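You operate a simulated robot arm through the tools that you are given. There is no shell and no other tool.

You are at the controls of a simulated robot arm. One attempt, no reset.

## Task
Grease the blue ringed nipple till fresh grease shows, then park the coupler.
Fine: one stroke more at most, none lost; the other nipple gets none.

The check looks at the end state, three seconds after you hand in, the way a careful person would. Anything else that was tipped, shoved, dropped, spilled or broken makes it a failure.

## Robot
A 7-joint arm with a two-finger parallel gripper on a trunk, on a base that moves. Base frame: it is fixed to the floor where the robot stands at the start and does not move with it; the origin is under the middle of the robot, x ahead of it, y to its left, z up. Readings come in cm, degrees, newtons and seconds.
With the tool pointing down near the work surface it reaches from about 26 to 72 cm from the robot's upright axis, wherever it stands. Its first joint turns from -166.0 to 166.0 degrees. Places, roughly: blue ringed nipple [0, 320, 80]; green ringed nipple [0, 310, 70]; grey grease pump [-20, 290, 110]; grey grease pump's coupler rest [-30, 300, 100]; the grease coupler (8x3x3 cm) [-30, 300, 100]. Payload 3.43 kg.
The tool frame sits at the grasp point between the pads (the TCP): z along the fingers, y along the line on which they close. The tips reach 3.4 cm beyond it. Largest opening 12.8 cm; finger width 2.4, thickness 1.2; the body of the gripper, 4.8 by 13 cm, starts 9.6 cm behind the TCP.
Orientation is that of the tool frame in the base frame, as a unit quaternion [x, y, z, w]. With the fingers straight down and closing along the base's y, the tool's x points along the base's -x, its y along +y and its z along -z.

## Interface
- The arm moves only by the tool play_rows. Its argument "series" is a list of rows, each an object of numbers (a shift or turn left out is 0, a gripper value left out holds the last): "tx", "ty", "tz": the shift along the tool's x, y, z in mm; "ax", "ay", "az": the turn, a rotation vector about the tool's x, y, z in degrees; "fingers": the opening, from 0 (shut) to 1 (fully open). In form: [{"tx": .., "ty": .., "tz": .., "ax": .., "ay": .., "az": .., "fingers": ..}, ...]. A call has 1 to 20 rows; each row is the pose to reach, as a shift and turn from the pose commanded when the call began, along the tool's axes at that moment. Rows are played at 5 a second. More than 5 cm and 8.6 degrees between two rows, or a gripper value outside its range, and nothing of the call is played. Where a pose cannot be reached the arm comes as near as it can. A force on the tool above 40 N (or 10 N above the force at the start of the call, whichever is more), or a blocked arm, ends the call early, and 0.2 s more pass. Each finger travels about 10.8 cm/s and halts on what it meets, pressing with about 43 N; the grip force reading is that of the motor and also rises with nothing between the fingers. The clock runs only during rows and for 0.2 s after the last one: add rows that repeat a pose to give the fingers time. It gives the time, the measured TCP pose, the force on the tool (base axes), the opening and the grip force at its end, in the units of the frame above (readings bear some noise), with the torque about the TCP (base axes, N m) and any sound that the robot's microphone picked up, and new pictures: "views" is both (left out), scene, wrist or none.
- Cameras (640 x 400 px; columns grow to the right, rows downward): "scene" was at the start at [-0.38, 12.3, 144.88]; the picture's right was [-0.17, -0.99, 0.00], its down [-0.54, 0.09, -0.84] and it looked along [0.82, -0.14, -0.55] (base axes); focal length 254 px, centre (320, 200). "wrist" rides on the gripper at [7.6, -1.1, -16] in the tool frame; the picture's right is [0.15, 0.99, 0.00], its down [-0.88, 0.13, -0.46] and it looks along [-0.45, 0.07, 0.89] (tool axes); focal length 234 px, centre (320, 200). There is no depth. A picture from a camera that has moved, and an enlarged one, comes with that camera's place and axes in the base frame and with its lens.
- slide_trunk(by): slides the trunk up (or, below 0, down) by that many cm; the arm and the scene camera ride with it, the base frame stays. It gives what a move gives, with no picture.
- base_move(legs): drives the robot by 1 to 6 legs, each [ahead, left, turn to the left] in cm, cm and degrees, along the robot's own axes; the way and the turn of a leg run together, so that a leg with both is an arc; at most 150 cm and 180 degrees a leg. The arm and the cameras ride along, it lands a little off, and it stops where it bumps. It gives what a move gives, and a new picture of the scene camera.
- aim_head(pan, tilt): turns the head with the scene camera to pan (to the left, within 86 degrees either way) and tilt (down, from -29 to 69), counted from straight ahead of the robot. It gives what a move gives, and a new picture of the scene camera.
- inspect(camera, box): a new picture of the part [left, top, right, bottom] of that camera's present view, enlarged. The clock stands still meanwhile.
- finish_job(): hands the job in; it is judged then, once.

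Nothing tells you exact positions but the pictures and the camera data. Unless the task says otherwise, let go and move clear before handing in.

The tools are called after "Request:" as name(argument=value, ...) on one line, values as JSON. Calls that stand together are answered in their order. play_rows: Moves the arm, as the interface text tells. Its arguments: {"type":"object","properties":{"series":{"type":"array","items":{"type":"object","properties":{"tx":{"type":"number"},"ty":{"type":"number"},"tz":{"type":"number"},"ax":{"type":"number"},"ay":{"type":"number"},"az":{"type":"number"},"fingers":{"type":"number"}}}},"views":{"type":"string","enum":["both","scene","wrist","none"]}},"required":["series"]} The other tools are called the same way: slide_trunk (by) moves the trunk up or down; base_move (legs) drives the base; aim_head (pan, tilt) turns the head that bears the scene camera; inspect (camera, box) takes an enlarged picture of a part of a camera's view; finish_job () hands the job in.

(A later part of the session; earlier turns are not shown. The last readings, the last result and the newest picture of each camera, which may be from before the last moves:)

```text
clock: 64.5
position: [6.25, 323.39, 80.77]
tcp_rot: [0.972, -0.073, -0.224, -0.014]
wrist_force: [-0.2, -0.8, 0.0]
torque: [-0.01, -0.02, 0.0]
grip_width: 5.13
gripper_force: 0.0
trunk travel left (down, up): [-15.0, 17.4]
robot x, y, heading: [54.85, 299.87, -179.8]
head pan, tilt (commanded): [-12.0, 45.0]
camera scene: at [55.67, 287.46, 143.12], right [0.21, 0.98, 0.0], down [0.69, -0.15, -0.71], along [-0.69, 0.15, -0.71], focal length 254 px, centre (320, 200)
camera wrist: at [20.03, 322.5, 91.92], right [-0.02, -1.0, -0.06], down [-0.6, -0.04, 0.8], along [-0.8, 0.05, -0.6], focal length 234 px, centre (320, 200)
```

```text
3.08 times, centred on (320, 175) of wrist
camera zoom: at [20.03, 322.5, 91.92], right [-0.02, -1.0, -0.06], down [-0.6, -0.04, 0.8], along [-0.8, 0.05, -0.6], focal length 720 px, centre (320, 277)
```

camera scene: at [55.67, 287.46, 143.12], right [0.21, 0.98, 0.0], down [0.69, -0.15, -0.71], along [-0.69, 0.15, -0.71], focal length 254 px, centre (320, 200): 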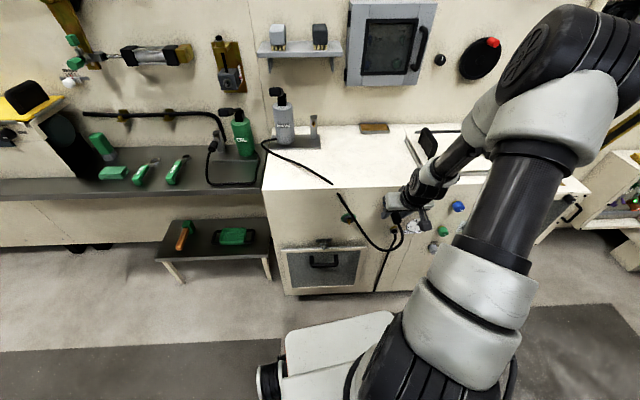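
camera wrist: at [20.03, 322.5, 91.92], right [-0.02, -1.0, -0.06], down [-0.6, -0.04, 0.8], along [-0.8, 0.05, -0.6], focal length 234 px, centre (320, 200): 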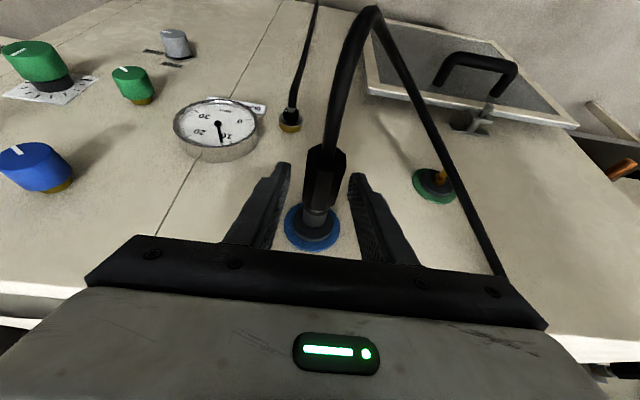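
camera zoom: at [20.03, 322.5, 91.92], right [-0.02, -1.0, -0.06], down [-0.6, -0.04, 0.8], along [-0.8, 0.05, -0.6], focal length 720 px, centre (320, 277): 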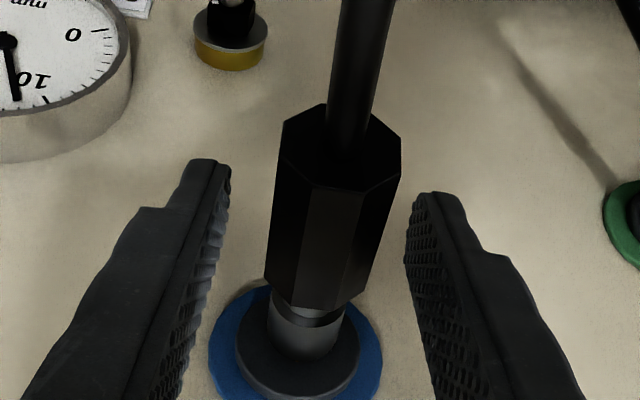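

The coupler stays put on the blue nipple, square and seated. I'll withdraw the gripper up and back along its own axis.

Request:
play_rows(series=[{"tz": -40}, {"tz": -80}, {"tz": -120}, {"tz": -160}, {"tz": -160}])

Request:
inspect(camera="wrist", box=[220, 60, 420, 240])

Request:
inspect(camera="scene", box=[330, 170, 458, 250])

Request:
inspect(camera="scene", box=[250, 75, 346, 165])

```text
clock: 65.7
position: [13.01, 322.0, 95.31]
tcp_rot: [0.972, -0.073, -0.225, -0.014]
wrist_force: [0.1, 0.0, 0.3]
torque: [-0.01, 0.05, 0.0]
grip_width: 5.15
gripper_force: 0.1
trunk travel left (down, up): [-15.0, 17.4]
robot x, y, heading: [54.82, 300.09, -180.3]
head pan, tilt (commanded): [-12.0, 45.0]
camera scene: at [55.69, 287.44, 143.12], right [0.21, 0.98, 0.0], down [0.69, -0.15, -0.71], along [-0.69, 0.15, -0.71], focal length 254 px, centre (320, 200)
camera wrist: at [26.85, 321.17, 106.36], right [-0.02, -1.0, -0.06], down [-0.6, -0.04, 0.8], along [-0.8, 0.05, -0.6], focal length 234 px, centre (320, 200)
```

scene: 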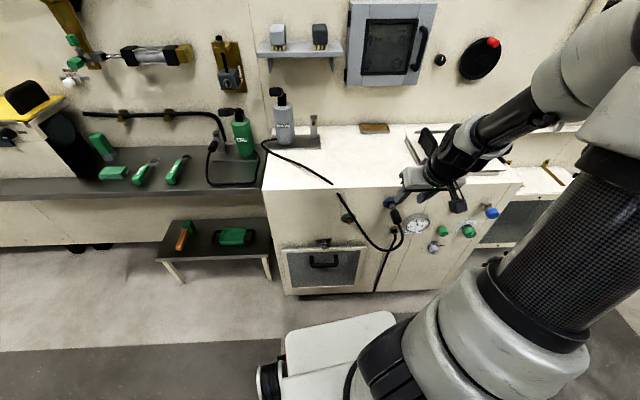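
wrist: 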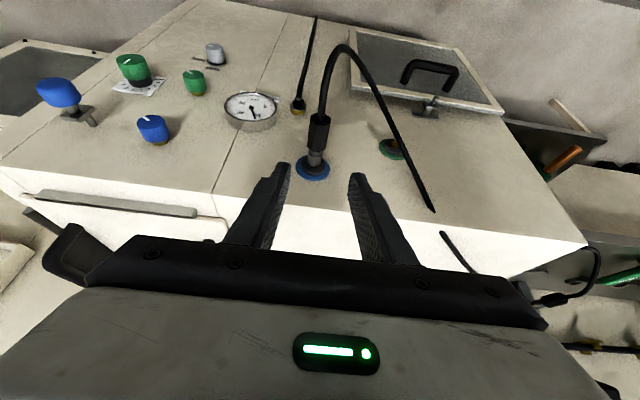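

```text
2.22 times, centred on (320, 150) of wrist
camera zoom: at [26.85, 321.17, 106.36], right [-0.02, -1.0, -0.06], down [-0.6, -0.04, 0.8], along [-0.8, 0.05, -0.6], focal length 520 px, centre (320, 311)
```

zoom: 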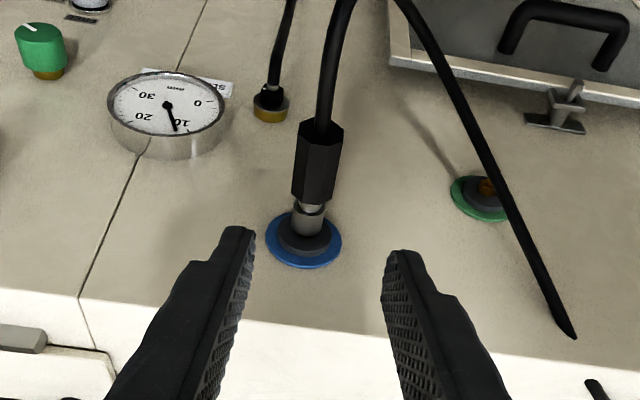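

```text
5.00 times, centred on (394, 210) of scene
camera zoom: at [55.69, 287.44, 143.12], right [0.21, 0.98, 0.0], down [0.69, -0.15, -0.71], along [-0.69, 0.15, -0.71], focal length 1272 px, centre (-50, 150)
```

zoom: 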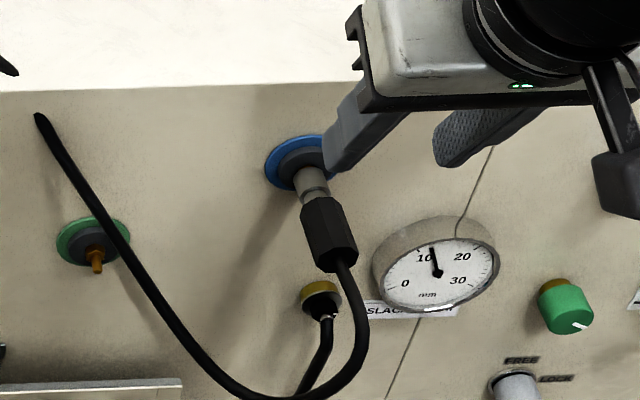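

```text
4.44 times, centred on (298, 120) of scene
camera zoom: at [55.69, 287.44, 143.12], right [0.21, 0.98, 0.0], down [0.69, -0.15, -0.71], along [-0.69, 0.15, -0.71], focal length 1130 px, centre (418, 556)
```

zoom: 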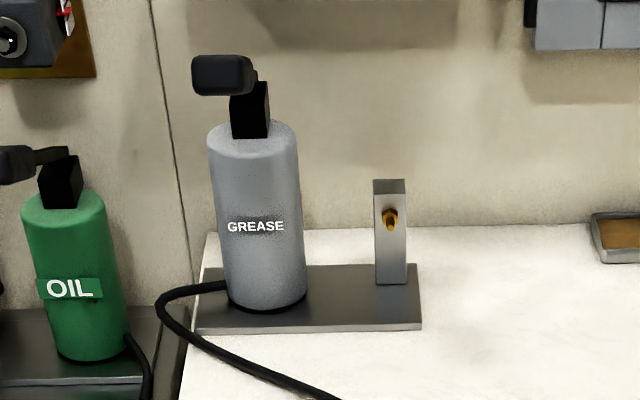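

The hose is slack and the coupler sits squarely. Next I'll raise the arm, straighten the tool to vertical, and drive forward so the pump lever comes within reach.

Request:
play_rows(series=[{"tx": -16, "tz": -33, "ay": 4.3}, {"tx": -32, "tz": -66, "ay": 8.6}, {"tx": -48, "tz": -99, "ay": 12.9}, {"tx": -64, "tz": -132, "ay": 17.2}, {"tx": -80, "tz": -165, "ay": 21.5}, {"tx": -96, "tz": -198, "ay": 25.8}, {"tx": -96, "tz": -198, "ay": 25.8, "fingers": 0.0}], views="none")

Request:
base_move(legs=[[12, 0, 0]])

```text
clock: 67.3
position: [13.24, 322.13, 117.22]
tcp_rot: [0.997, -0.075, -0.002, 0.003]
wrist_force: [-1.4, -0.1, 0.1]
torque: [0.01, -0.01, -0.01]
grip_width: 0.0
gripper_force: 29.0
trunk travel left (down, up): [-15.0, 17.4]
robot x, y, heading: [54.81, 300.07, -180.2]
head pan, tilt (commanded): [-12.0, 45.0]
```

```text
clock: 68.5
position: [1.32, 322.12, 117.16]
tcp_rot: [0.997, -0.074, -0.003, 0.002]
wrist_force: [-0.5, 0.1, 0.4]
torque: [-0.01, 0.03, 0.0]
grip_width: 0.0
gripper_force: 33.0
trunk travel left (down, up): [-15.0, 17.4]
robot x, y, heading: [42.9, 300.12, -180.1]
head pan, tilt (commanded): [-12.0, 45.0]
camera scene: at [43.74, 287.45, 143.12], right [0.21, 0.98, 0.0], down [0.69, -0.15, -0.71], along [-0.69, 0.15, -0.71], focal length 254 px, centre (320, 200)
```

scene: 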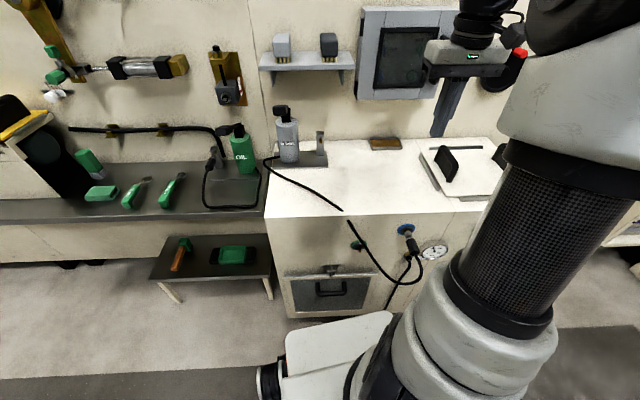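

Request:
inspect(camera="scene", box=[370, 205, 450, 265])

Request:
inspect(camera="scene", box=[256, 95, 320, 143])

```text
6.67 times, centred on (410, 235) of scene
camera zoom: at [43.74, 287.45, 143.12], right [0.21, 0.98, 0.0], down [0.69, -0.15, -0.71], along [-0.69, 0.15, -0.71], focal length 1695 px, centre (-280, -33)
```

zoom: 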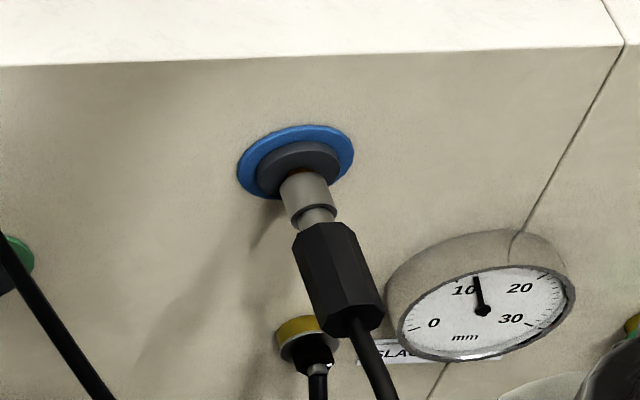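

```text
8.33 times, centred on (288, 119) of scene
camera zoom: at [43.74, 287.45, 143.12], right [0.21, 0.98, 0.0], down [0.69, -0.15, -0.71], along [-0.69, 0.15, -0.71], focal length 2119 px, centre (587, 875)
```

zoom: 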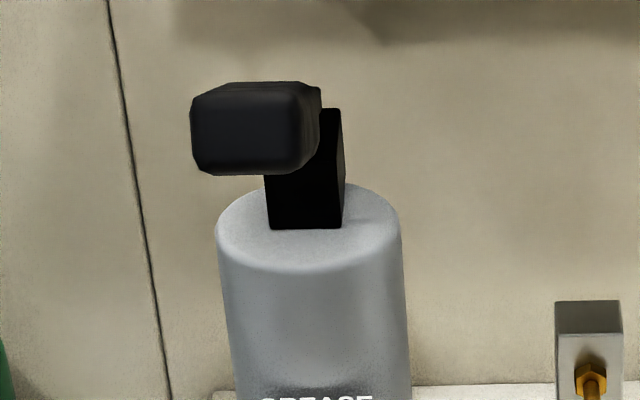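

The coupler is fine on the blue nipple. I'll bring the closed fingers over the lever handle at a safe height and look at the lever with the wrist camera.

Request:
play_rows(series=[{"tx": 0, "ty": 0, "tz": -45, "fingers": 0.0}, {"tx": -13, "ty": 42, "tz": -68}, {"tx": -26, "ty": 85, "tz": -68}, {"tx": -39, "ty": 127, "tz": -68}, {"tx": -52, "ty": 170, "tz": -68}, {"tx": -65, "ty": 212, "tz": -68}, {"tx": -78, "ty": 255, "tz": -68}, {"tx": -91, "ty": 297, "tz": -68}, {"tx": -104, "ty": 340, "tz": -68}, {"tx": -104, "ty": 340, "tz": -68}])

Request:
inspect(camera="scene", box=[240, 60, 368, 160])

Request:
inspect(camera="wrist", box=[220, 110, 420, 260])

```text
clock: 70.8
position: [-13.95, 289.67, 124.24]
tcp_rot: [0.997, -0.073, -0.002, 0.002]
wrist_force: [-0.6, -0.2, 0.1]
torque: [0.01, -0.02, -0.01]
grip_width: 0.0
gripper_force: 32.8
trunk travel left (down, up): [-15.0, 17.4]
robot x, y, heading: [42.96, 299.95, -179.9]
head pan, tilt (commanded): [-12.0, 45.0]
camera scene: at [43.71, 287.42, 143.12], right [0.21, 0.98, 0.0], down [0.69, -0.15, -0.71], along [-0.69, 0.15, -0.71], focal length 254 px, centre (320, 200)
camera wrist: at [-6.27, 289.82, 140.19], right [0.0, -1.0, 0.01], down [-0.89, 0.0, 0.46], along [-0.46, 0.0, -0.89], focal length 234 px, centre (320, 200)
```

scene: 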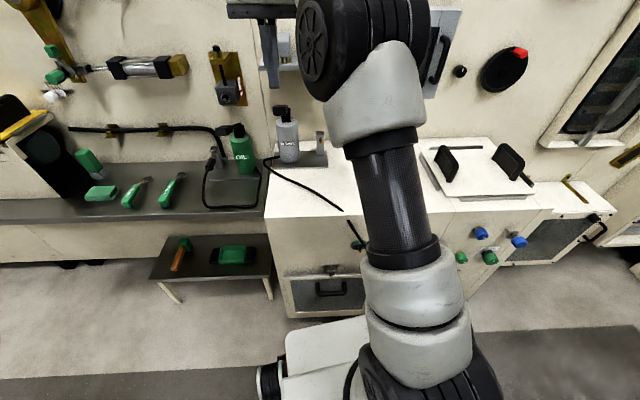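
wrist: 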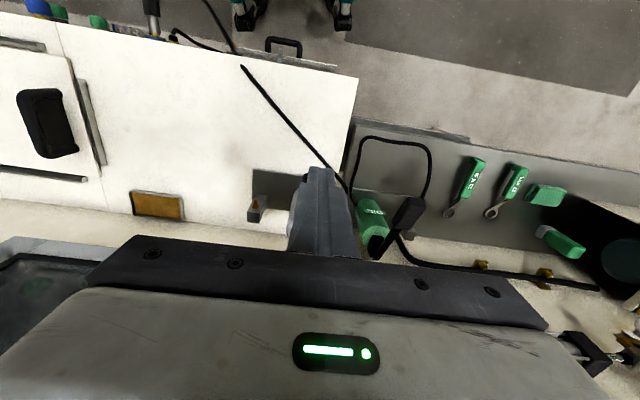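

```text
4.00 times, centred on (304, 110) of scene
camera zoom: at [43.71, 287.42, 143.12], right [0.21, 0.98, 0.0], down [0.69, -0.15, -0.71], along [-0.69, 0.15, -0.71], focal length 1017 px, centre (384, 560)
```

zoom: 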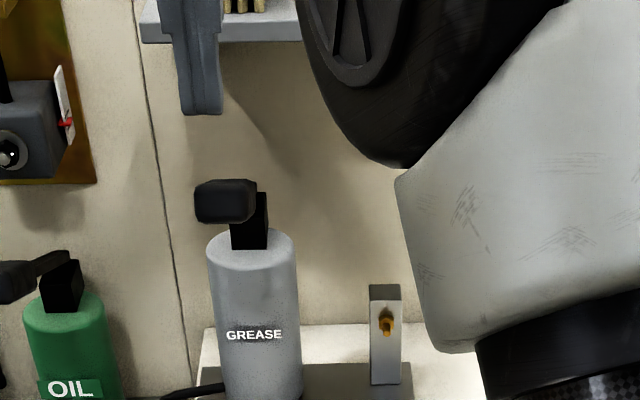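

```text
2.67 times, centred on (320, 185) of wrist
camera zoom: at [-6.27, 289.82, 140.19], right [0.0, -1.0, 0.01], down [-0.89, 0.0, 0.46], along [-0.46, 0.0, -0.89], focal length 624 px, centre (320, 240)
```

zoom: 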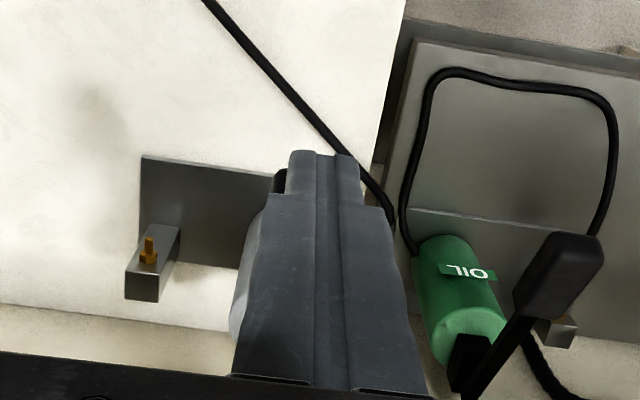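

The closed fingers are lined up over the lever's line (lever runs from the pivot near (-32, 292.5, 107) up to the handle end near (-16, 290, 114.6)). I'll move in over the handle and start pressing down gently.

Request:
play_rows(series=[{"tx": -24}, {"tx": -47}, {"tx": -47, "tz": 25}, {"tx": -47, "tz": 45}, {"tx": -47, "tz": 60}, {"tx": -47, "tz": 70}, {"tx": -47, "tz": 80}, {"tx": -47, "tz": 80}])

Request:
inspect(camera="scene", box=[240, 70, 336, 160])

```text
clock: 72.5
position: [-18.8, 290.92, 116.15]
tcp_rot: [0.997, -0.074, -0.002, 0.004]
wrist_force: [-0.8, -0.9, 0.6]
torque: [-0.01, 0.02, 0.01]
grip_width: 0.0
gripper_force: 33.2
out of reach, approached as far as the arm can: row 2
trunk travel left (down, up): [-15.0, 17.4]
robot x, y, heading: [43.15, 299.72, -179.9]
head pan, tilt (commanded): [-12.0, 45.0]
camera scene: at [43.73, 287.44, 143.12], right [0.21, 0.98, 0.0], down [0.69, -0.15, -0.71], along [-0.69, 0.15, -0.71], focal length 254 px, centre (320, 200)
camera wrist: at [-10.91, 291.03, 132.2], right [0.0, -1.0, 0.01], down [-0.89, 0.0, 0.46], along [-0.46, 0.0, -0.89], focal length 234 px, centre (320, 200)
```

scene: 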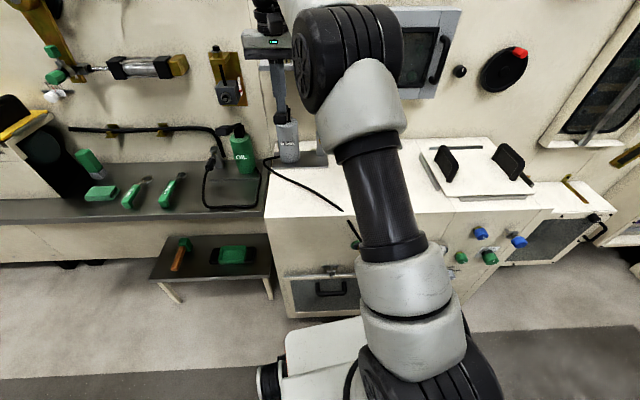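
wrist: 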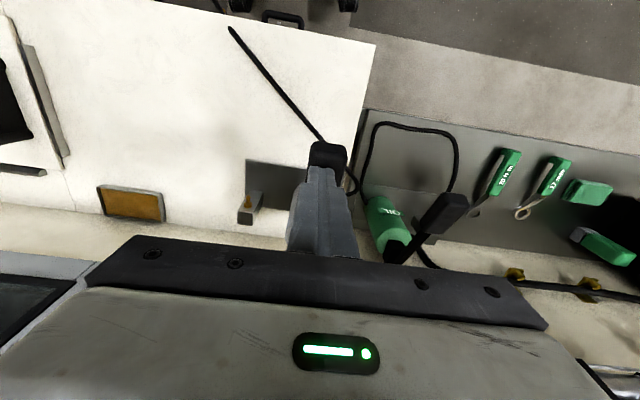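

```text
4.44 times, centred on (288, 115) of scene
camera zoom: at [43.73, 287.44, 143.12], right [0.21, 0.98, 0.0], down [0.69, -0.15, -0.71], along [-0.69, 0.15, -0.71], focal length 1130 px, centre (462, 578)
```

zoom: 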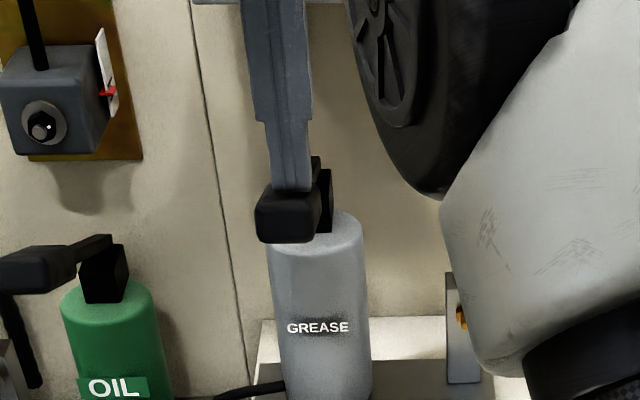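

The fingertips are already pushing the handle down with almost no force. I'll continue the down‑stroke until it stops.

Request:
play_rows(series=[{"tz": 10}, {"tz": 20}, {"tz": 30}, {"tz": 40}, {"tz": 50}, {"tz": 60}, {"tz": 60}])

Request:
inspect(camera="scene", box=[240, 70, 336, 160])

```text
clock: 74.2
position: [-18.57, 290.65, 110.29]
tcp_rot: [0.997, -0.075, -0.002, 0.004]
wrist_force: [1.7, 1.2, 2.8]
torque: [0.01, 0.01, 0.0]
grip_width: 0.0
gripper_force: 33.4
trunk travel left (down, up): [-15.0, 17.4]
robot x, y, heading: [42.39, 299.93, -179.8]
head pan, tilt (commanded): [-12.0, 45.0]
camera scene: at [43.76, 287.45, 143.12], right [0.21, 0.98, 0.0], down [0.69, -0.15, -0.71], along [-0.69, 0.15, -0.71], focal length 254 px, centre (320, 200)
camera wrist: at [-10.83, 290.72, 126.25], right [0.0, -1.0, 0.01], down [-0.89, 0.0, 0.46], along [-0.46, 0.0, -0.89], focal length 234 px, centre (320, 200)
```

scene: 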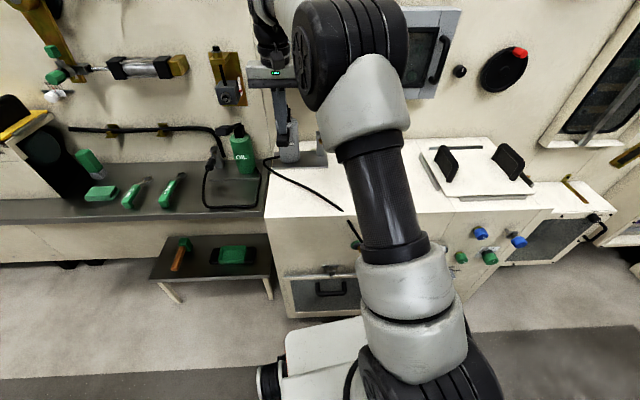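
wrist: 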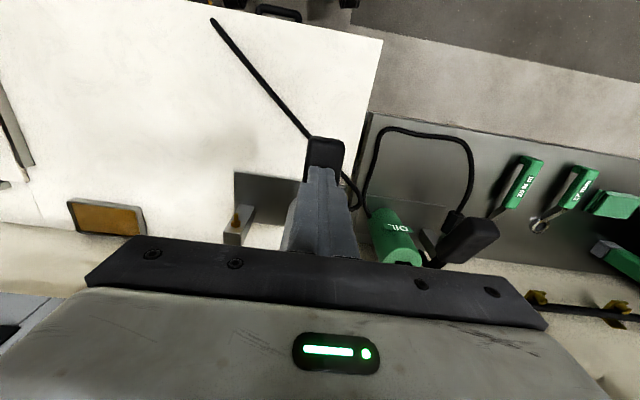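

```text
4.44 times, centred on (288, 115) of scene
camera zoom: at [43.76, 287.45, 143.12], right [0.21, 0.98, 0.0], down [0.69, -0.15, -0.71], along [-0.69, 0.15, -0.71], focal length 1130 px, centre (462, 578)
```

zoom: 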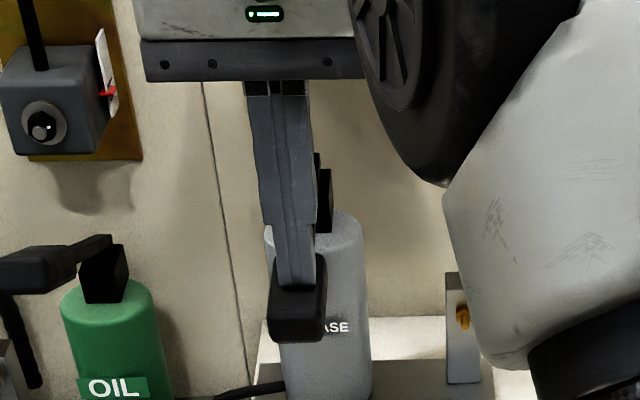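

Request:
play_rows(series=[{"tz": 10}, {"tz": 20}, {"tz": 30}, {"tz": 40}, {"tz": 50}, {"tz": 50}])

Request:
inspect(camera="scene", box=[240, 70, 336, 160])

Request:
inspect(camera="scene", box=[370, 205, 450, 265])

```text
clock: 75.1
position: [-18.6, 290.61, 107.86]
tcp_rot: [0.997, -0.075, -0.011, 0.004]
wrist_force: [10.2, 1.5, 16.3]
torque: [0.11, -0.1, -0.06]
grip_width: 0.0
gripper_force: 32.6
trunk travel left (down, up): [-15.0, 17.4]
robot x, y, heading: [42.61, 300.15, -179.9]
head pan, tilt (commanded): [-12.0, 45.0]
stopped in row 4: the force on the tool passed its limit at 47 N (the readings are from after the stop); the commanded pose is now the measured one
camera scene: at [44.0, 287.48, 143.13], right [0.21, 0.98, 0.0], down [0.69, -0.15, -0.71], along [-0.69, 0.15, -0.71], focal length 254 px, centre (320, 200)
camera wrist: at [-10.57, 290.8, 123.71], right [0.0, -1.0, 0.01], down [-0.88, 0.0, 0.48], along [-0.48, -0.01, -0.88], focal length 234 px, centre (320, 200)
```

scene: 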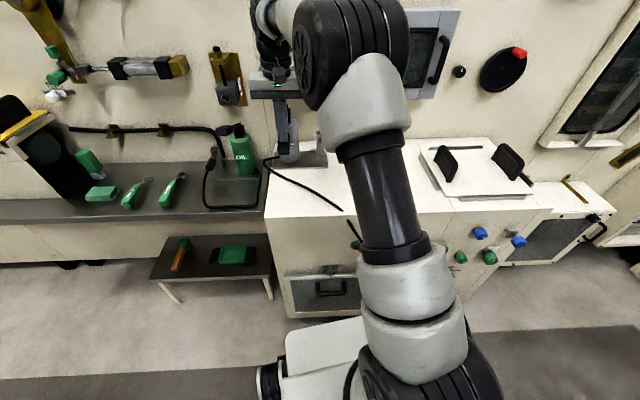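
wrist: 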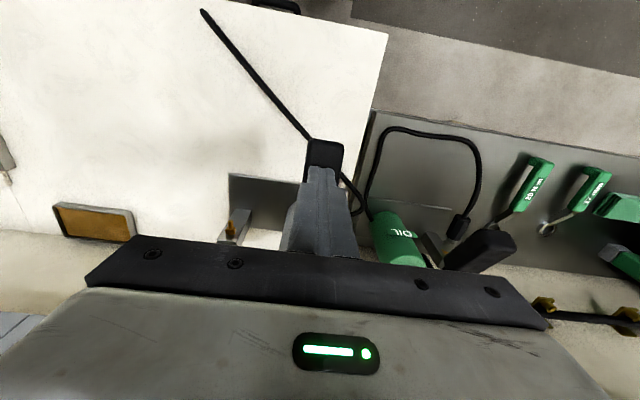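

```text
4.44 times, centred on (288, 115) of scene
camera zoom: at [44.0, 287.48, 143.13], right [0.21, 0.98, 0.0], down [0.69, -0.15, -0.71], along [-0.69, 0.15, -0.71], focal length 1130 px, centre (462, 578)
```

zoom: 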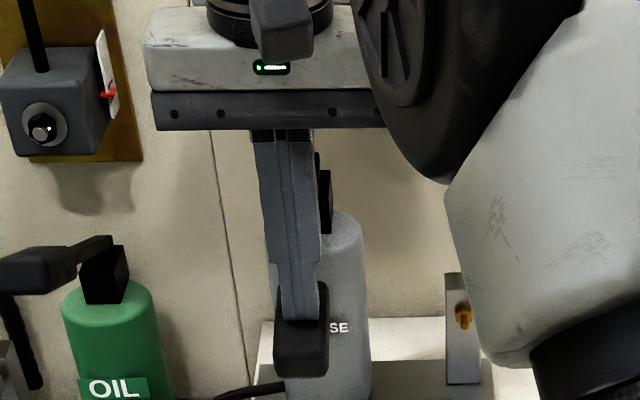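

```text
6.67 times, centred on (410, 235) of scene
camera zoom: at [44.0, 287.48, 143.13], right [0.21, 0.98, 0.0], down [0.69, -0.15, -0.71], along [-0.69, 0.15, -0.71], focal length 1695 px, centre (-280, -33)
```

zoom: 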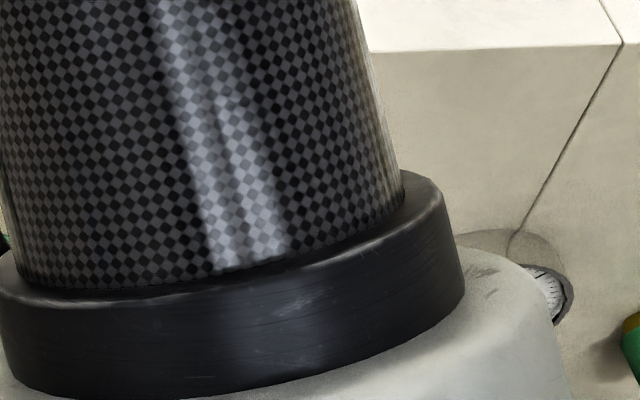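

The lever hit its bottom stop. I'll raise the fingers and see whether the lever follows on its own.

Request:
play_rows(series=[{"tz": -20}, {"tz": -60}, {"tz": -105}, {"tz": -140}, {"tz": -140}])

Request:
inspect(camera="scene", box=[240, 70, 336, 160])

```text
clock: 76.3
position: [-18.64, 290.8, 121.53]
tcp_rot: [0.997, -0.073, -0.008, 0.005]
wrist_force: [1.0, -0.3, 0.2]
torque: [0.0, -0.01, -0.01]
grip_width: 0.01
gripper_force: 33.5
trunk travel left (down, up): [-15.0, 17.4]
robot x, y, heading: [42.66, 299.99, -179.9]
head pan, tilt (commanded): [-12.0, 45.0]
camera scene: at [43.74, 287.45, 143.12], right [0.21, 0.98, 0.0], down [0.69, -0.15, -0.71], along [-0.69, 0.15, -0.71], focal length 254 px, centre (320, 200)
camera wrist: at [-10.67, 291.02, 137.44], right [0.0, -1.0, 0.01], down [-0.88, 0.0, 0.47], along [-0.47, -0.01, -0.88], focal length 234 px, centre (320, 200)
```

scene: 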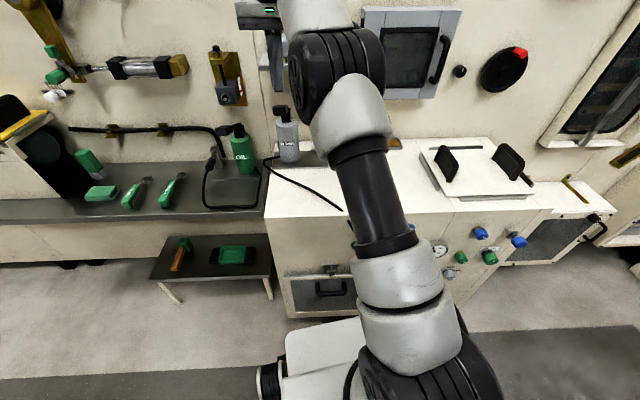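
wrist: 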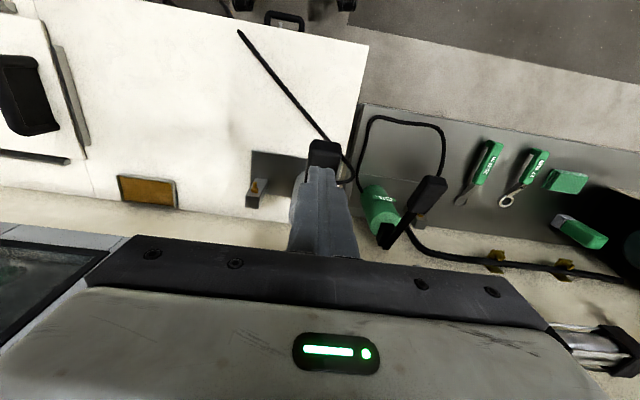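

```text
4.44 times, centred on (288, 115) of scene
camera zoom: at [43.74, 287.45, 143.12], right [0.21, 0.98, 0.0], down [0.69, -0.15, -0.71], along [-0.69, 0.15, -0.71], focal length 1130 px, centre (462, 578)
```

zoom: 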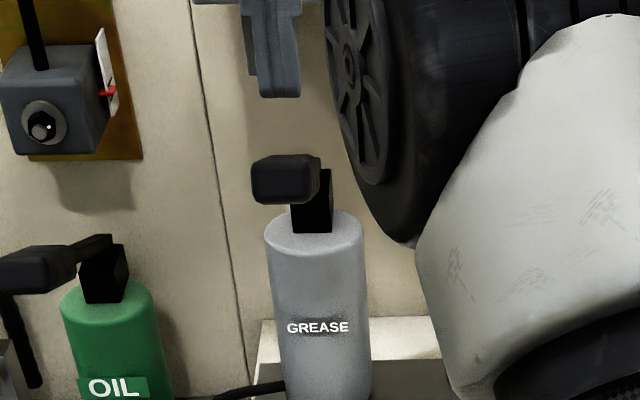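

The lever springs back up by itself; that's one stroke. The arm hides the blue nipple from here, so I'll swing it aside to look for grease.

Request:
play_rows(series=[{"tx": 19, "ty": -42}, {"tx": 38, "ty": -85}, {"tx": 56, "ty": -127}, {"tx": 75, "ty": -170}, {"tx": 94, "ty": -212}, {"tx": 113, "ty": -254}, {"tx": 131, "ty": -297}, {"tx": 150, "ty": -339}, {"tx": 150, "ty": -339}], views="none")

Request:
inspect(camera="scene", box=[370, 205, 450, 265])

Request:
inspect(camera="scene", box=[390, 212, 422, 236])

```text
clock: 78.3
position: [1.31, 322.16, 120.94]
tcp_rot: [0.997, -0.073, -0.009, 0.005]
wrist_force: [0.1, 0.3, -0.2]
torque: [-0.02, 0.01, -0.02]
grip_width: 0.0
gripper_force: 33.2
trunk travel left (down, up): [-15.0, 17.4]
robot x, y, heading: [42.81, 299.84, -179.9]
head pan, tilt (commanded): [-12.0, 45.0]
```

```text
6.67 times, centred on (410, 235) of scene
camera zoom: at [43.75, 287.46, 143.13], right [0.21, 0.98, 0.0], down [0.69, -0.15, -0.71], along [-0.69, 0.15, -0.71], focal length 1695 px, centre (-280, -33)
```

zoom: 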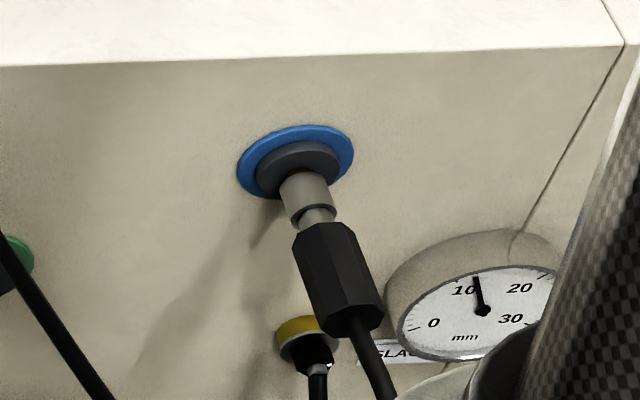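

```text
16.00 times, centred on (406, 224) of scene
camera zoom: at [43.75, 287.46, 143.13], right [0.21, 0.98, 0.0], down [0.69, -0.15, -0.71], along [-0.69, 0.15, -0.71], focal length 4069 px, centre (-1056, -184)
```

zoom: 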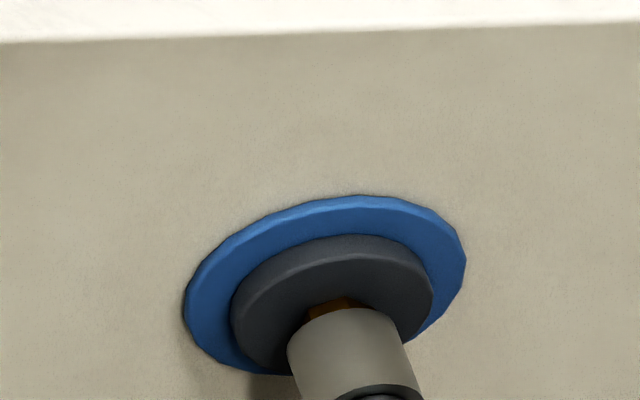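

No grease showing yet. I'll do stroke two in one sweep: back over the handle, down to just reach the stop, and up again.

Request:
play_rows(series=[{"tx": -19, "ty": 42}, {"tx": -38, "ty": 85}, {"tx": -56, "ty": 127}, {"tx": -75, "ty": 170}, {"tx": -94, "ty": 212}, {"tx": -113, "ty": 254}, {"tx": -131, "ty": 297}, {"tx": -150, "ty": 339}, {"tx": -150, "ty": 339, "tz": 30}, {"tx": -150, "ty": 339, "tz": 60}, {"tx": -150, "ty": 339, "tz": 85}, {"tx": -150, "ty": 339, "tz": 105}, {"tx": -150, "ty": 339, "tz": 120}, {"tx": -150, "ty": 339, "tz": 130}, {"tx": -150, "ty": 339, "tz": 136}, {"tx": -150, "ty": 339, "tz": 136}], views="none")

Request:
inspect(camera="scene", box=[240, 70, 336, 160])

```text
clock: 81.7
position: [-18.82, 290.56, 107.92]
tcp_rot: [0.997, -0.073, -0.009, 0.005]
wrist_force: [-0.6, -0.4, 2.6]
torque: [0.0, 0.07, -0.04]
grip_width: 0.0
gripper_force: 32.8
trunk travel left (down, up): [-15.0, 17.4]
robot x, y, heading: [42.8, 299.44, -179.8]
head pan, tilt (commanded): [-12.0, 45.0]
```

```text
4.44 times, centred on (288, 115) of scene
camera zoom: at [43.76, 287.46, 143.13], right [0.21, 0.98, 0.0], down [0.69, -0.15, -0.71], along [-0.69, 0.15, -0.71], focal length 1130 px, centre (462, 578)
```

zoom: 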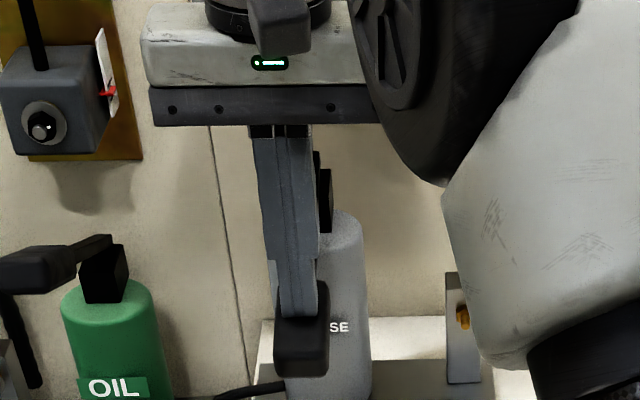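

Request:
play_rows(series=[{"tz": 2}, {"tz": 4}, {"tz": 4}], views="none")

```text
clock: 82.5
position: [-18.79, 290.53, 107.81]
tcp_rot: [0.997, -0.073, -0.013, 0.006]
wrist_force: [-2.5, -1.6, 33.2]
torque: [0.02, 0.53, 0.12]
grip_width: 0.0
gripper_force: 32.8
trunk travel left (down, up): [-15.0, 17.4]
robot x, y, heading: [42.66, 299.9, -179.7]
head pan, tilt (commanded): [-12.0, 45.0]
```

Request:
play_rows(series=[{"tz": -45}, {"tz": -90}, {"tz": -140}, {"tx": 19, "ty": -42, "tz": -140}, {"tx": 38, "ty": -85, "tz": -140}, {"tx": 56, "ty": -127, "tz": -140}, {"tx": 75, "ty": -170, "tz": -140}, {"tx": 94, "ty": -212, "tz": -140}, {"tx": 113, "ty": -254, "tz": -140}, {"tx": 131, "ty": -297, "tz": -140}, {"tx": 150, "ty": -339, "tz": -140}, {"tx": 150, "ty": -339, "tz": -140}], views="none")

Request:
inspect(camera="scene", box=[370, 205, 450, 265])

Request:
inspect(camera="scene", box=[390, 212, 422, 236])

Request:
inspect(camera="scene", box=[240, 70, 336, 160])

```text
clock: 85.1
position: [1.22, 322.01, 120.95]
tcp_rot: [0.997, -0.073, -0.009, 0.004]
wrist_force: [0.0, 0.4, -0.1]
torque: [0.01, 0.03, -0.01]
grip_width: 0.0
gripper_force: 32.7
trunk travel left (down, up): [-15.0, 17.4]
robot x, y, heading: [42.58, 300.04, -179.7]
head pan, tilt (commanded): [-12.0, 45.0]
```

```text
6.67 times, centred on (410, 235) of scene
camera zoom: at [43.75, 287.46, 143.13], right [0.21, 0.98, 0.0], down [0.69, -0.15, -0.71], along [-0.69, 0.15, -0.71], focal length 1695 px, centre (-280, -33)
```

zoom: 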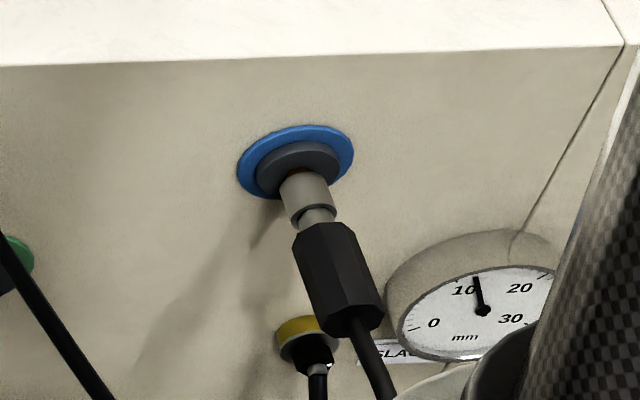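

```text
16.00 times, centred on (406, 224) of scene
camera zoom: at [43.75, 287.46, 143.13], right [0.21, 0.98, 0.0], down [0.69, -0.15, -0.71], along [-0.69, 0.15, -0.71], focal length 4069 px, centre (-1056, -184)
```

zoom: 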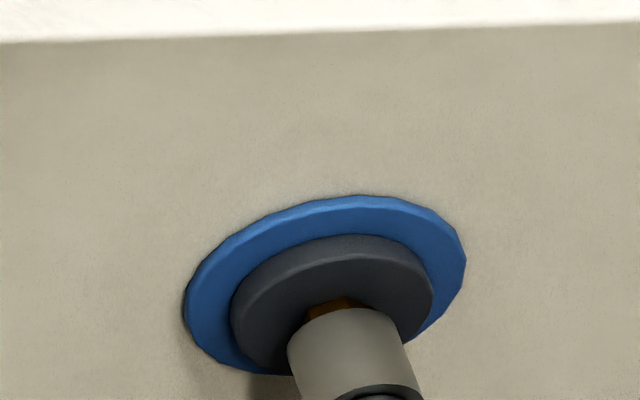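

```text
4.44 times, centred on (288, 115) of scene
camera zoom: at [43.75, 287.46, 143.13], right [0.21, 0.98, 0.0], down [0.69, -0.15, -0.71], along [-0.69, 0.15, -0.71], focal length 1130 px, centre (462, 578)
```

zoom: 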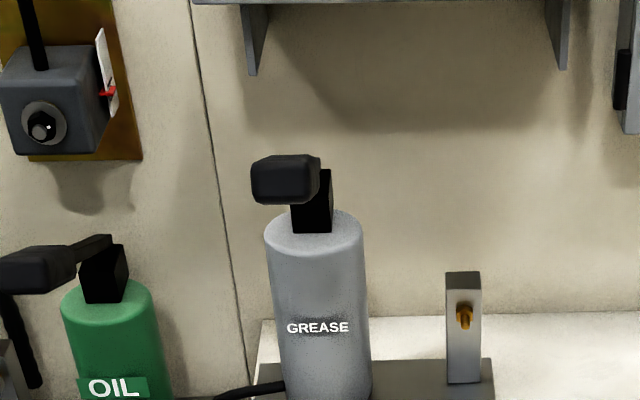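

Still nothing at the blue nipple and no leak at the coupler. Stroke three.

Request:
play_rows(series=[{"tx": -19, "ty": 42}, {"tx": -38, "ty": 85}, {"tx": -56, "ty": 127}, {"tx": -75, "ty": 170}, {"tx": -94, "ty": 212}, {"tx": -113, "ty": 254}, {"tx": -131, "ty": 297}, {"tx": -150, "ty": 339}, {"tx": -150, "ty": 339, "tz": 30}, {"tx": -150, "ty": 339, "tz": 60}, {"tx": -150, "ty": 339, "tz": 85}, {"tx": -150, "ty": 339, "tz": 105}, {"tx": -150, "ty": 339, "tz": 120}, {"tx": -150, "ty": 339, "tz": 130}, {"tx": -150, "ty": 339, "tz": 136}, {"tx": -150, "ty": 339, "tz": 140}, {"tx": -150, "ty": 339, "tz": 140}], views="none")

Request:
play_rows(series=[{"tz": -45}, {"tz": -90}, {"tz": -140}, {"tx": 19, "ty": -42, "tz": -140}, {"tx": 38, "ty": -85, "tz": -140}, {"tx": 56, "ty": -127, "tz": -140}, {"tx": 75, "ty": -170, "tz": -140}, {"tx": 94, "ty": -212, "tz": -140}, {"tx": 113, "ty": -254, "tz": -140}, {"tx": 131, "ty": -297, "tz": -140}, {"tx": 150, "ty": -339, "tz": -140}, {"tx": 150, "ty": -339, "tz": -140}], views="none")

Request:
inspect(camera="scene", box=[370, 205, 450, 265])

Request:
inspect(camera="scene", box=[390, 212, 422, 236])

```text
clock: 88.7
position: [-18.9, 290.57, 107.84]
tcp_rot: [0.997, -0.073, -0.013, 0.005]
wrist_force: [-3.4, 2.0, 25.5]
torque: [0.15, 0.44, 0.2]
grip_width: 0.0
gripper_force: 32.5
trunk travel left (down, up): [-15.0, 17.4]
robot x, y, heading: [43.08, 299.9, -179.9]
head pan, tilt (commanded): [-12.0, 45.0]
```

```text
clock: 91.3
position: [1.17, 322.42, 120.74]
tcp_rot: [0.997, -0.074, -0.01, 0.004]
wrist_force: [-0.1, 0.4, -0.3]
torque: [-0.02, -0.02, 0.01]
grip_width: 0.0
gripper_force: 33.0
trunk travel left (down, up): [-15.0, 17.4]
robot x, y, heading: [42.72, 299.84, -180.3]
head pan, tilt (commanded): [-12.0, 45.0]
```

```text
6.67 times, centred on (410, 235) of scene
camera zoom: at [43.75, 287.46, 143.13], right [0.21, 0.98, 0.0], down [0.69, -0.15, -0.71], along [-0.69, 0.15, -0.71], focal length 1695 px, centre (-280, -33)
```

zoom: 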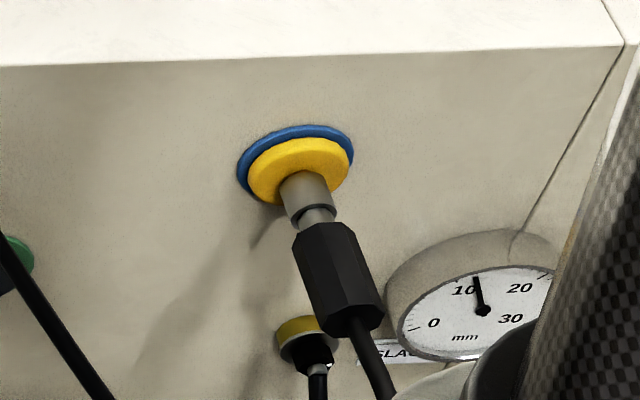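

```text
16.00 times, centred on (406, 224) of scene
camera zoom: at [43.75, 287.46, 143.13], right [0.21, 0.98, 0.0], down [0.69, -0.15, -0.71], along [-0.69, 0.15, -0.71], focal length 4069 px, centre (-1056, -184)
```

zoom: 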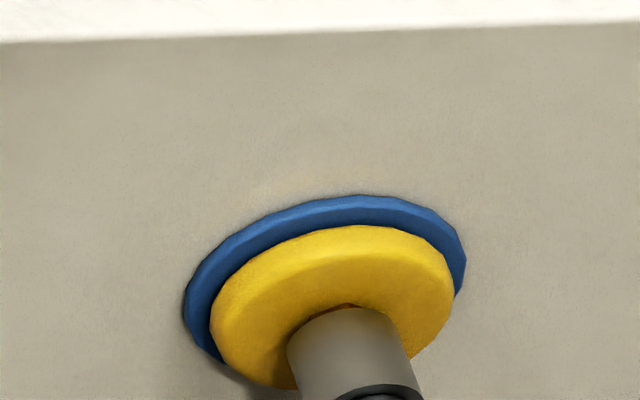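

Fresh yellow grease now shows all round the blue nipple after three strokes, so pumping is done. Next I'll back the base off 12 cm and take the coupler from the nipple again.

Request:
base_move(legs=[[-12, 0, 0]])

Request:
play_rows(series=[{"tx": 2, "ty": 0, "tz": 45, "ay": -4.9, "fingers": 0.2}, {"tx": 4, "tz": 90, "ay": -9.8, "fingers": 0.4}, {"tx": 6, "tz": 135, "ay": -14.7, "fingers": 0.4}, {"tx": 8, "tz": 180, "ay": -19.6, "fingers": 0.4}, {"tx": 10, "tz": 220, "ay": -24.5, "fingers": 0.4}, {"tx": 12, "tz": 260, "ay": -29, "fingers": 0.4}, {"tx": 12, "tz": 260, "ay": -29, "fingers": 0.4}])

Request:
inspect(camera="wrist", box=[220, 60, 420, 240])

```text
clock: 92.5
position: [12.82, 322.34, 120.75]
tcp_rot: [0.997, -0.073, -0.009, 0.005]
wrist_force: [-0.9, -0.6, -0.3]
torque: [0.03, -0.01, -0.01]
grip_width: 0.0
gripper_force: 32.9
trunk travel left (down, up): [-15.0, 17.4]
robot x, y, heading: [54.38, 299.51, -180.0]
head pan, tilt (commanded): [-12.0, 45.0]
camera scene: at [55.43, 287.46, 143.12], right [0.21, 0.98, 0.0], down [0.69, -0.15, -0.71], along [-0.69, 0.15, -0.71], focal length 254 px, centre (320, 200)
```

scene: 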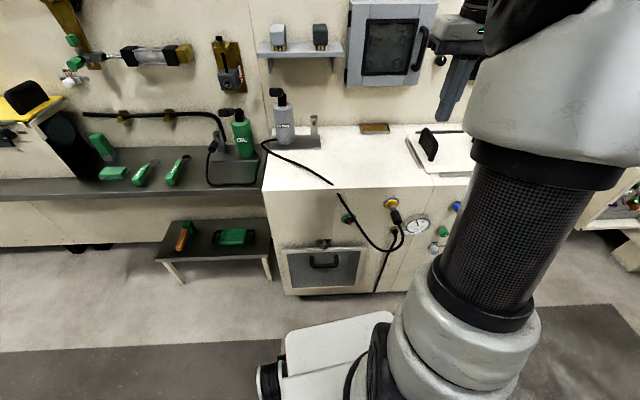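

```text
clock: 94.1
position: [13.51, 322.15, 94.51]
tcp_rot: [0.963, -0.073, -0.259, -0.015]
wrist_force: [0.3, 0.0, -0.5]
torque: [-0.01, -0.01, 0.01]
grip_width: 5.13
gripper_force: 0.1
trunk travel left (down, up): [-15.0, 17.4]
robot x, y, heading: [54.46, 300.01, -180.1]
head pan, tilt (commanded): [-12.0, 45.0]
camera scene: at [55.43, 287.48, 143.13], right [0.21, 0.98, 0.0], down [0.69, -0.15, -0.71], along [-0.69, 0.15, -0.71], focal length 254 px, centre (320, 200)
camera wrist: at [28.1, 321.19, 104.61], right [-0.02, -1.0, -0.06], down [-0.55, -0.04, 0.84], along [-0.84, 0.05, -0.55], focal length 234 px, centre (320, 200)
```

scene: 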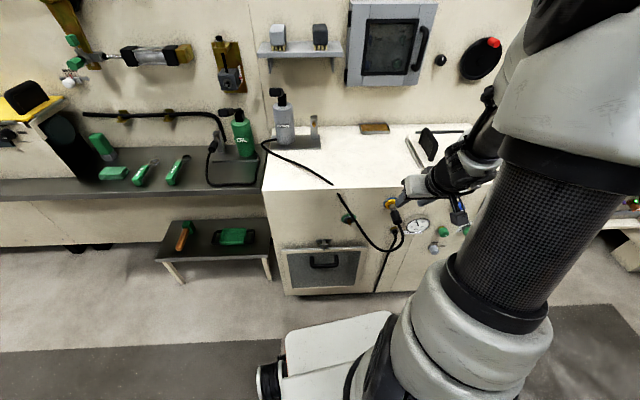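
wrist: 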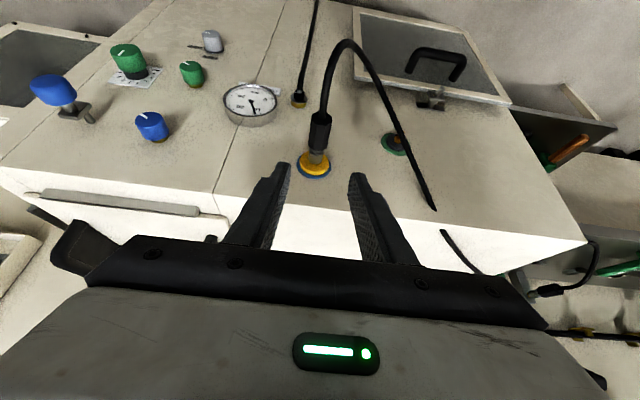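

```text
2.22 times, centred on (320, 150) of wrist
camera zoom: at [28.1, 321.19, 104.61], right [-0.02, -1.0, -0.06], down [-0.55, -0.04, 0.84], along [-0.84, 0.05, -0.55], focal length 520 px, centre (320, 311)
```

zoom: 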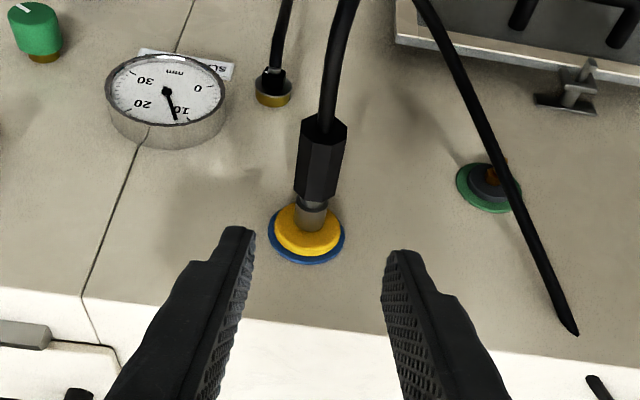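

The yellow grease ring is clear and the coupler is still in place. I'll move down along the tool axis to straddle the coupler body.

Request:
play_rows(series=[{"tx": 4, "tz": 40}, {"tx": 8, "tz": 80}, {"tx": 11, "tz": 120}, {"tx": 11, "tz": 120}], views="none")

Request:
inspect(camera="wrist", box=[240, 90, 400, 250])

```text
clock: 95.1
position: [8.56, 322.47, 83.64]
tcp_rot: [0.963, -0.072, -0.259, -0.014]
wrist_force: [0.7, 0.5, 0.2]
torque: [0.02, -0.02, 0.02]
grip_width: 5.12
gripper_force: 0.1
trunk travel left (down, up): [-15.0, 17.4]
robot x, y, heading: [54.68, 300.07, -179.8]
head pan, tilt (commanded): [-12.0, 45.0]
```

```text
2.50 times, centred on (320, 170) of wrist
camera zoom: at [23.12, 321.61, 93.63], right [-0.02, -1.0, -0.06], down [-0.55, -0.04, 0.84], along [-0.84, 0.05, -0.55], focal length 585 px, centre (320, 275)
```

zoom: 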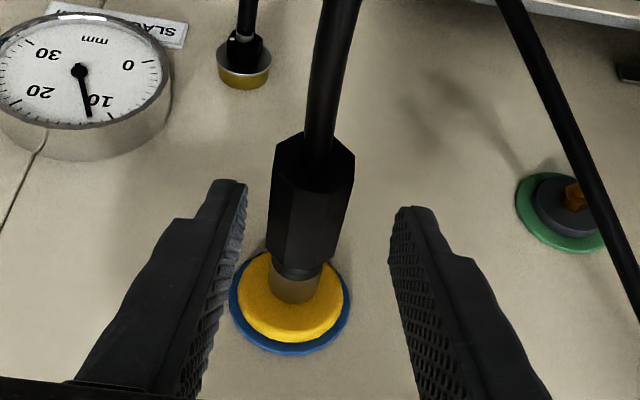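

Request:
play_rows(series=[{"tx": 1, "ty": -1.5, "tz": 15}, {"tx": 1.8, "ty": -2.7, "tz": 31}, {"tx": 1.8, "ty": -2.7, "tz": 31}], views="none")

Request:
inspect(camera="wrist", box=[240, 90, 400, 250])

Request:
inspect(camera="wrist", box=[270, 195, 350, 255])

```text
clock: 95.9
position: [7.18, 322.89, 80.98]
tcp_rot: [0.963, -0.073, -0.259, -0.014]
wrist_force: [-0.1, 0.2, 0.0]
torque: [0.0, 0.03, 0.01]
grip_width: 5.13
gripper_force: 0.1
trunk travel left (down, up): [-15.0, 17.4]
robot x, y, heading: [54.67, 300.37, -179.9]
head pan, tilt (commanded): [-12.0, 45.0]
```

```text
2.50 times, centred on (320, 170) of wrist
camera zoom: at [21.81, 322.05, 91.01], right [-0.02, -1.0, -0.06], down [-0.55, -0.04, 0.84], along [-0.84, 0.05, -0.55], focal length 585 px, centre (320, 275)
```

zoom: 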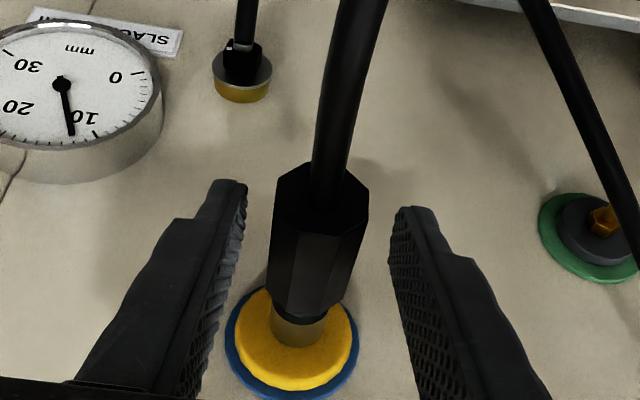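

```text
6.67 times, centred on (310, 225) of wrist
camera zoom: at [21.81, 322.05, 91.01], right [-0.02, -1.0, -0.06], down [-0.55, -0.04, 0.84], along [-0.84, 0.05, -0.55], focal length 1561 px, centre (387, 33)
```

zoom: 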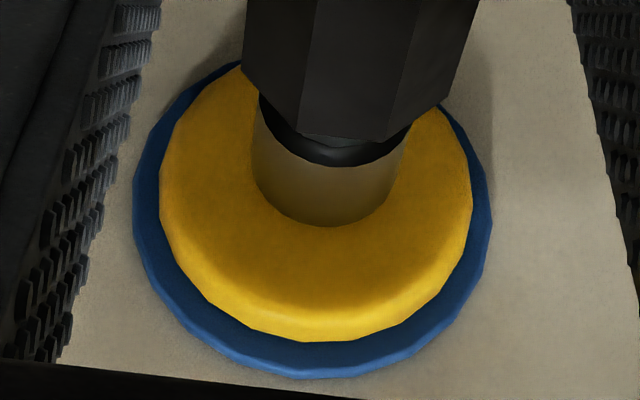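

Request:
play_rows(series=[{"ty": -2.5}, {"ty": -2.5}, {"ty": -2.5, "fingers": 0.3}, {"ty": -2.5, "fingers": 0.25}, {"ty": -2.5, "fingers": 0.25}], views="none")

Request:
inspect(camera="wrist", box=[240, 90, 400, 250])

```text
clock: 97.1
position: [7.25, 323.11, 80.9]
tcp_rot: [0.963, -0.072, -0.259, -0.014]
wrist_force: [-0.6, -0.1, 0.6]
torque: [0.02, -0.01, 0.03]
grip_width: 3.21
gripper_force: 0.0
trunk travel left (down, up): [-15.0, 17.4]
robot x, y, heading: [54.91, 300.13, -180.0]
head pan, tilt (commanded): [-12.0, 45.0]
```

```text
2.50 times, centred on (320, 170) of wrist
camera zoom: at [21.82, 322.25, 91.03], right [-0.02, -1.0, -0.06], down [-0.55, -0.04, 0.84], along [-0.84, 0.05, -0.54], focal length 585 px, centre (320, 275)
```

zoom: 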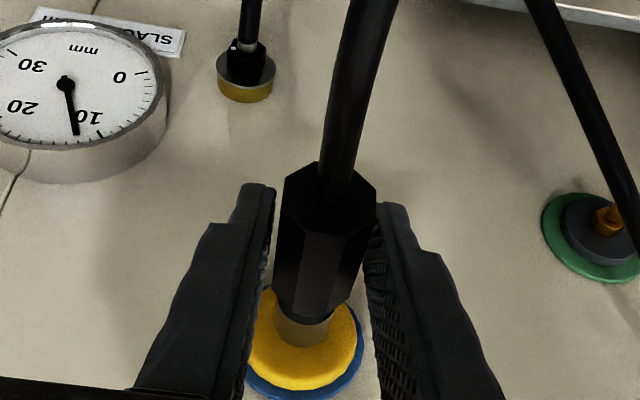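

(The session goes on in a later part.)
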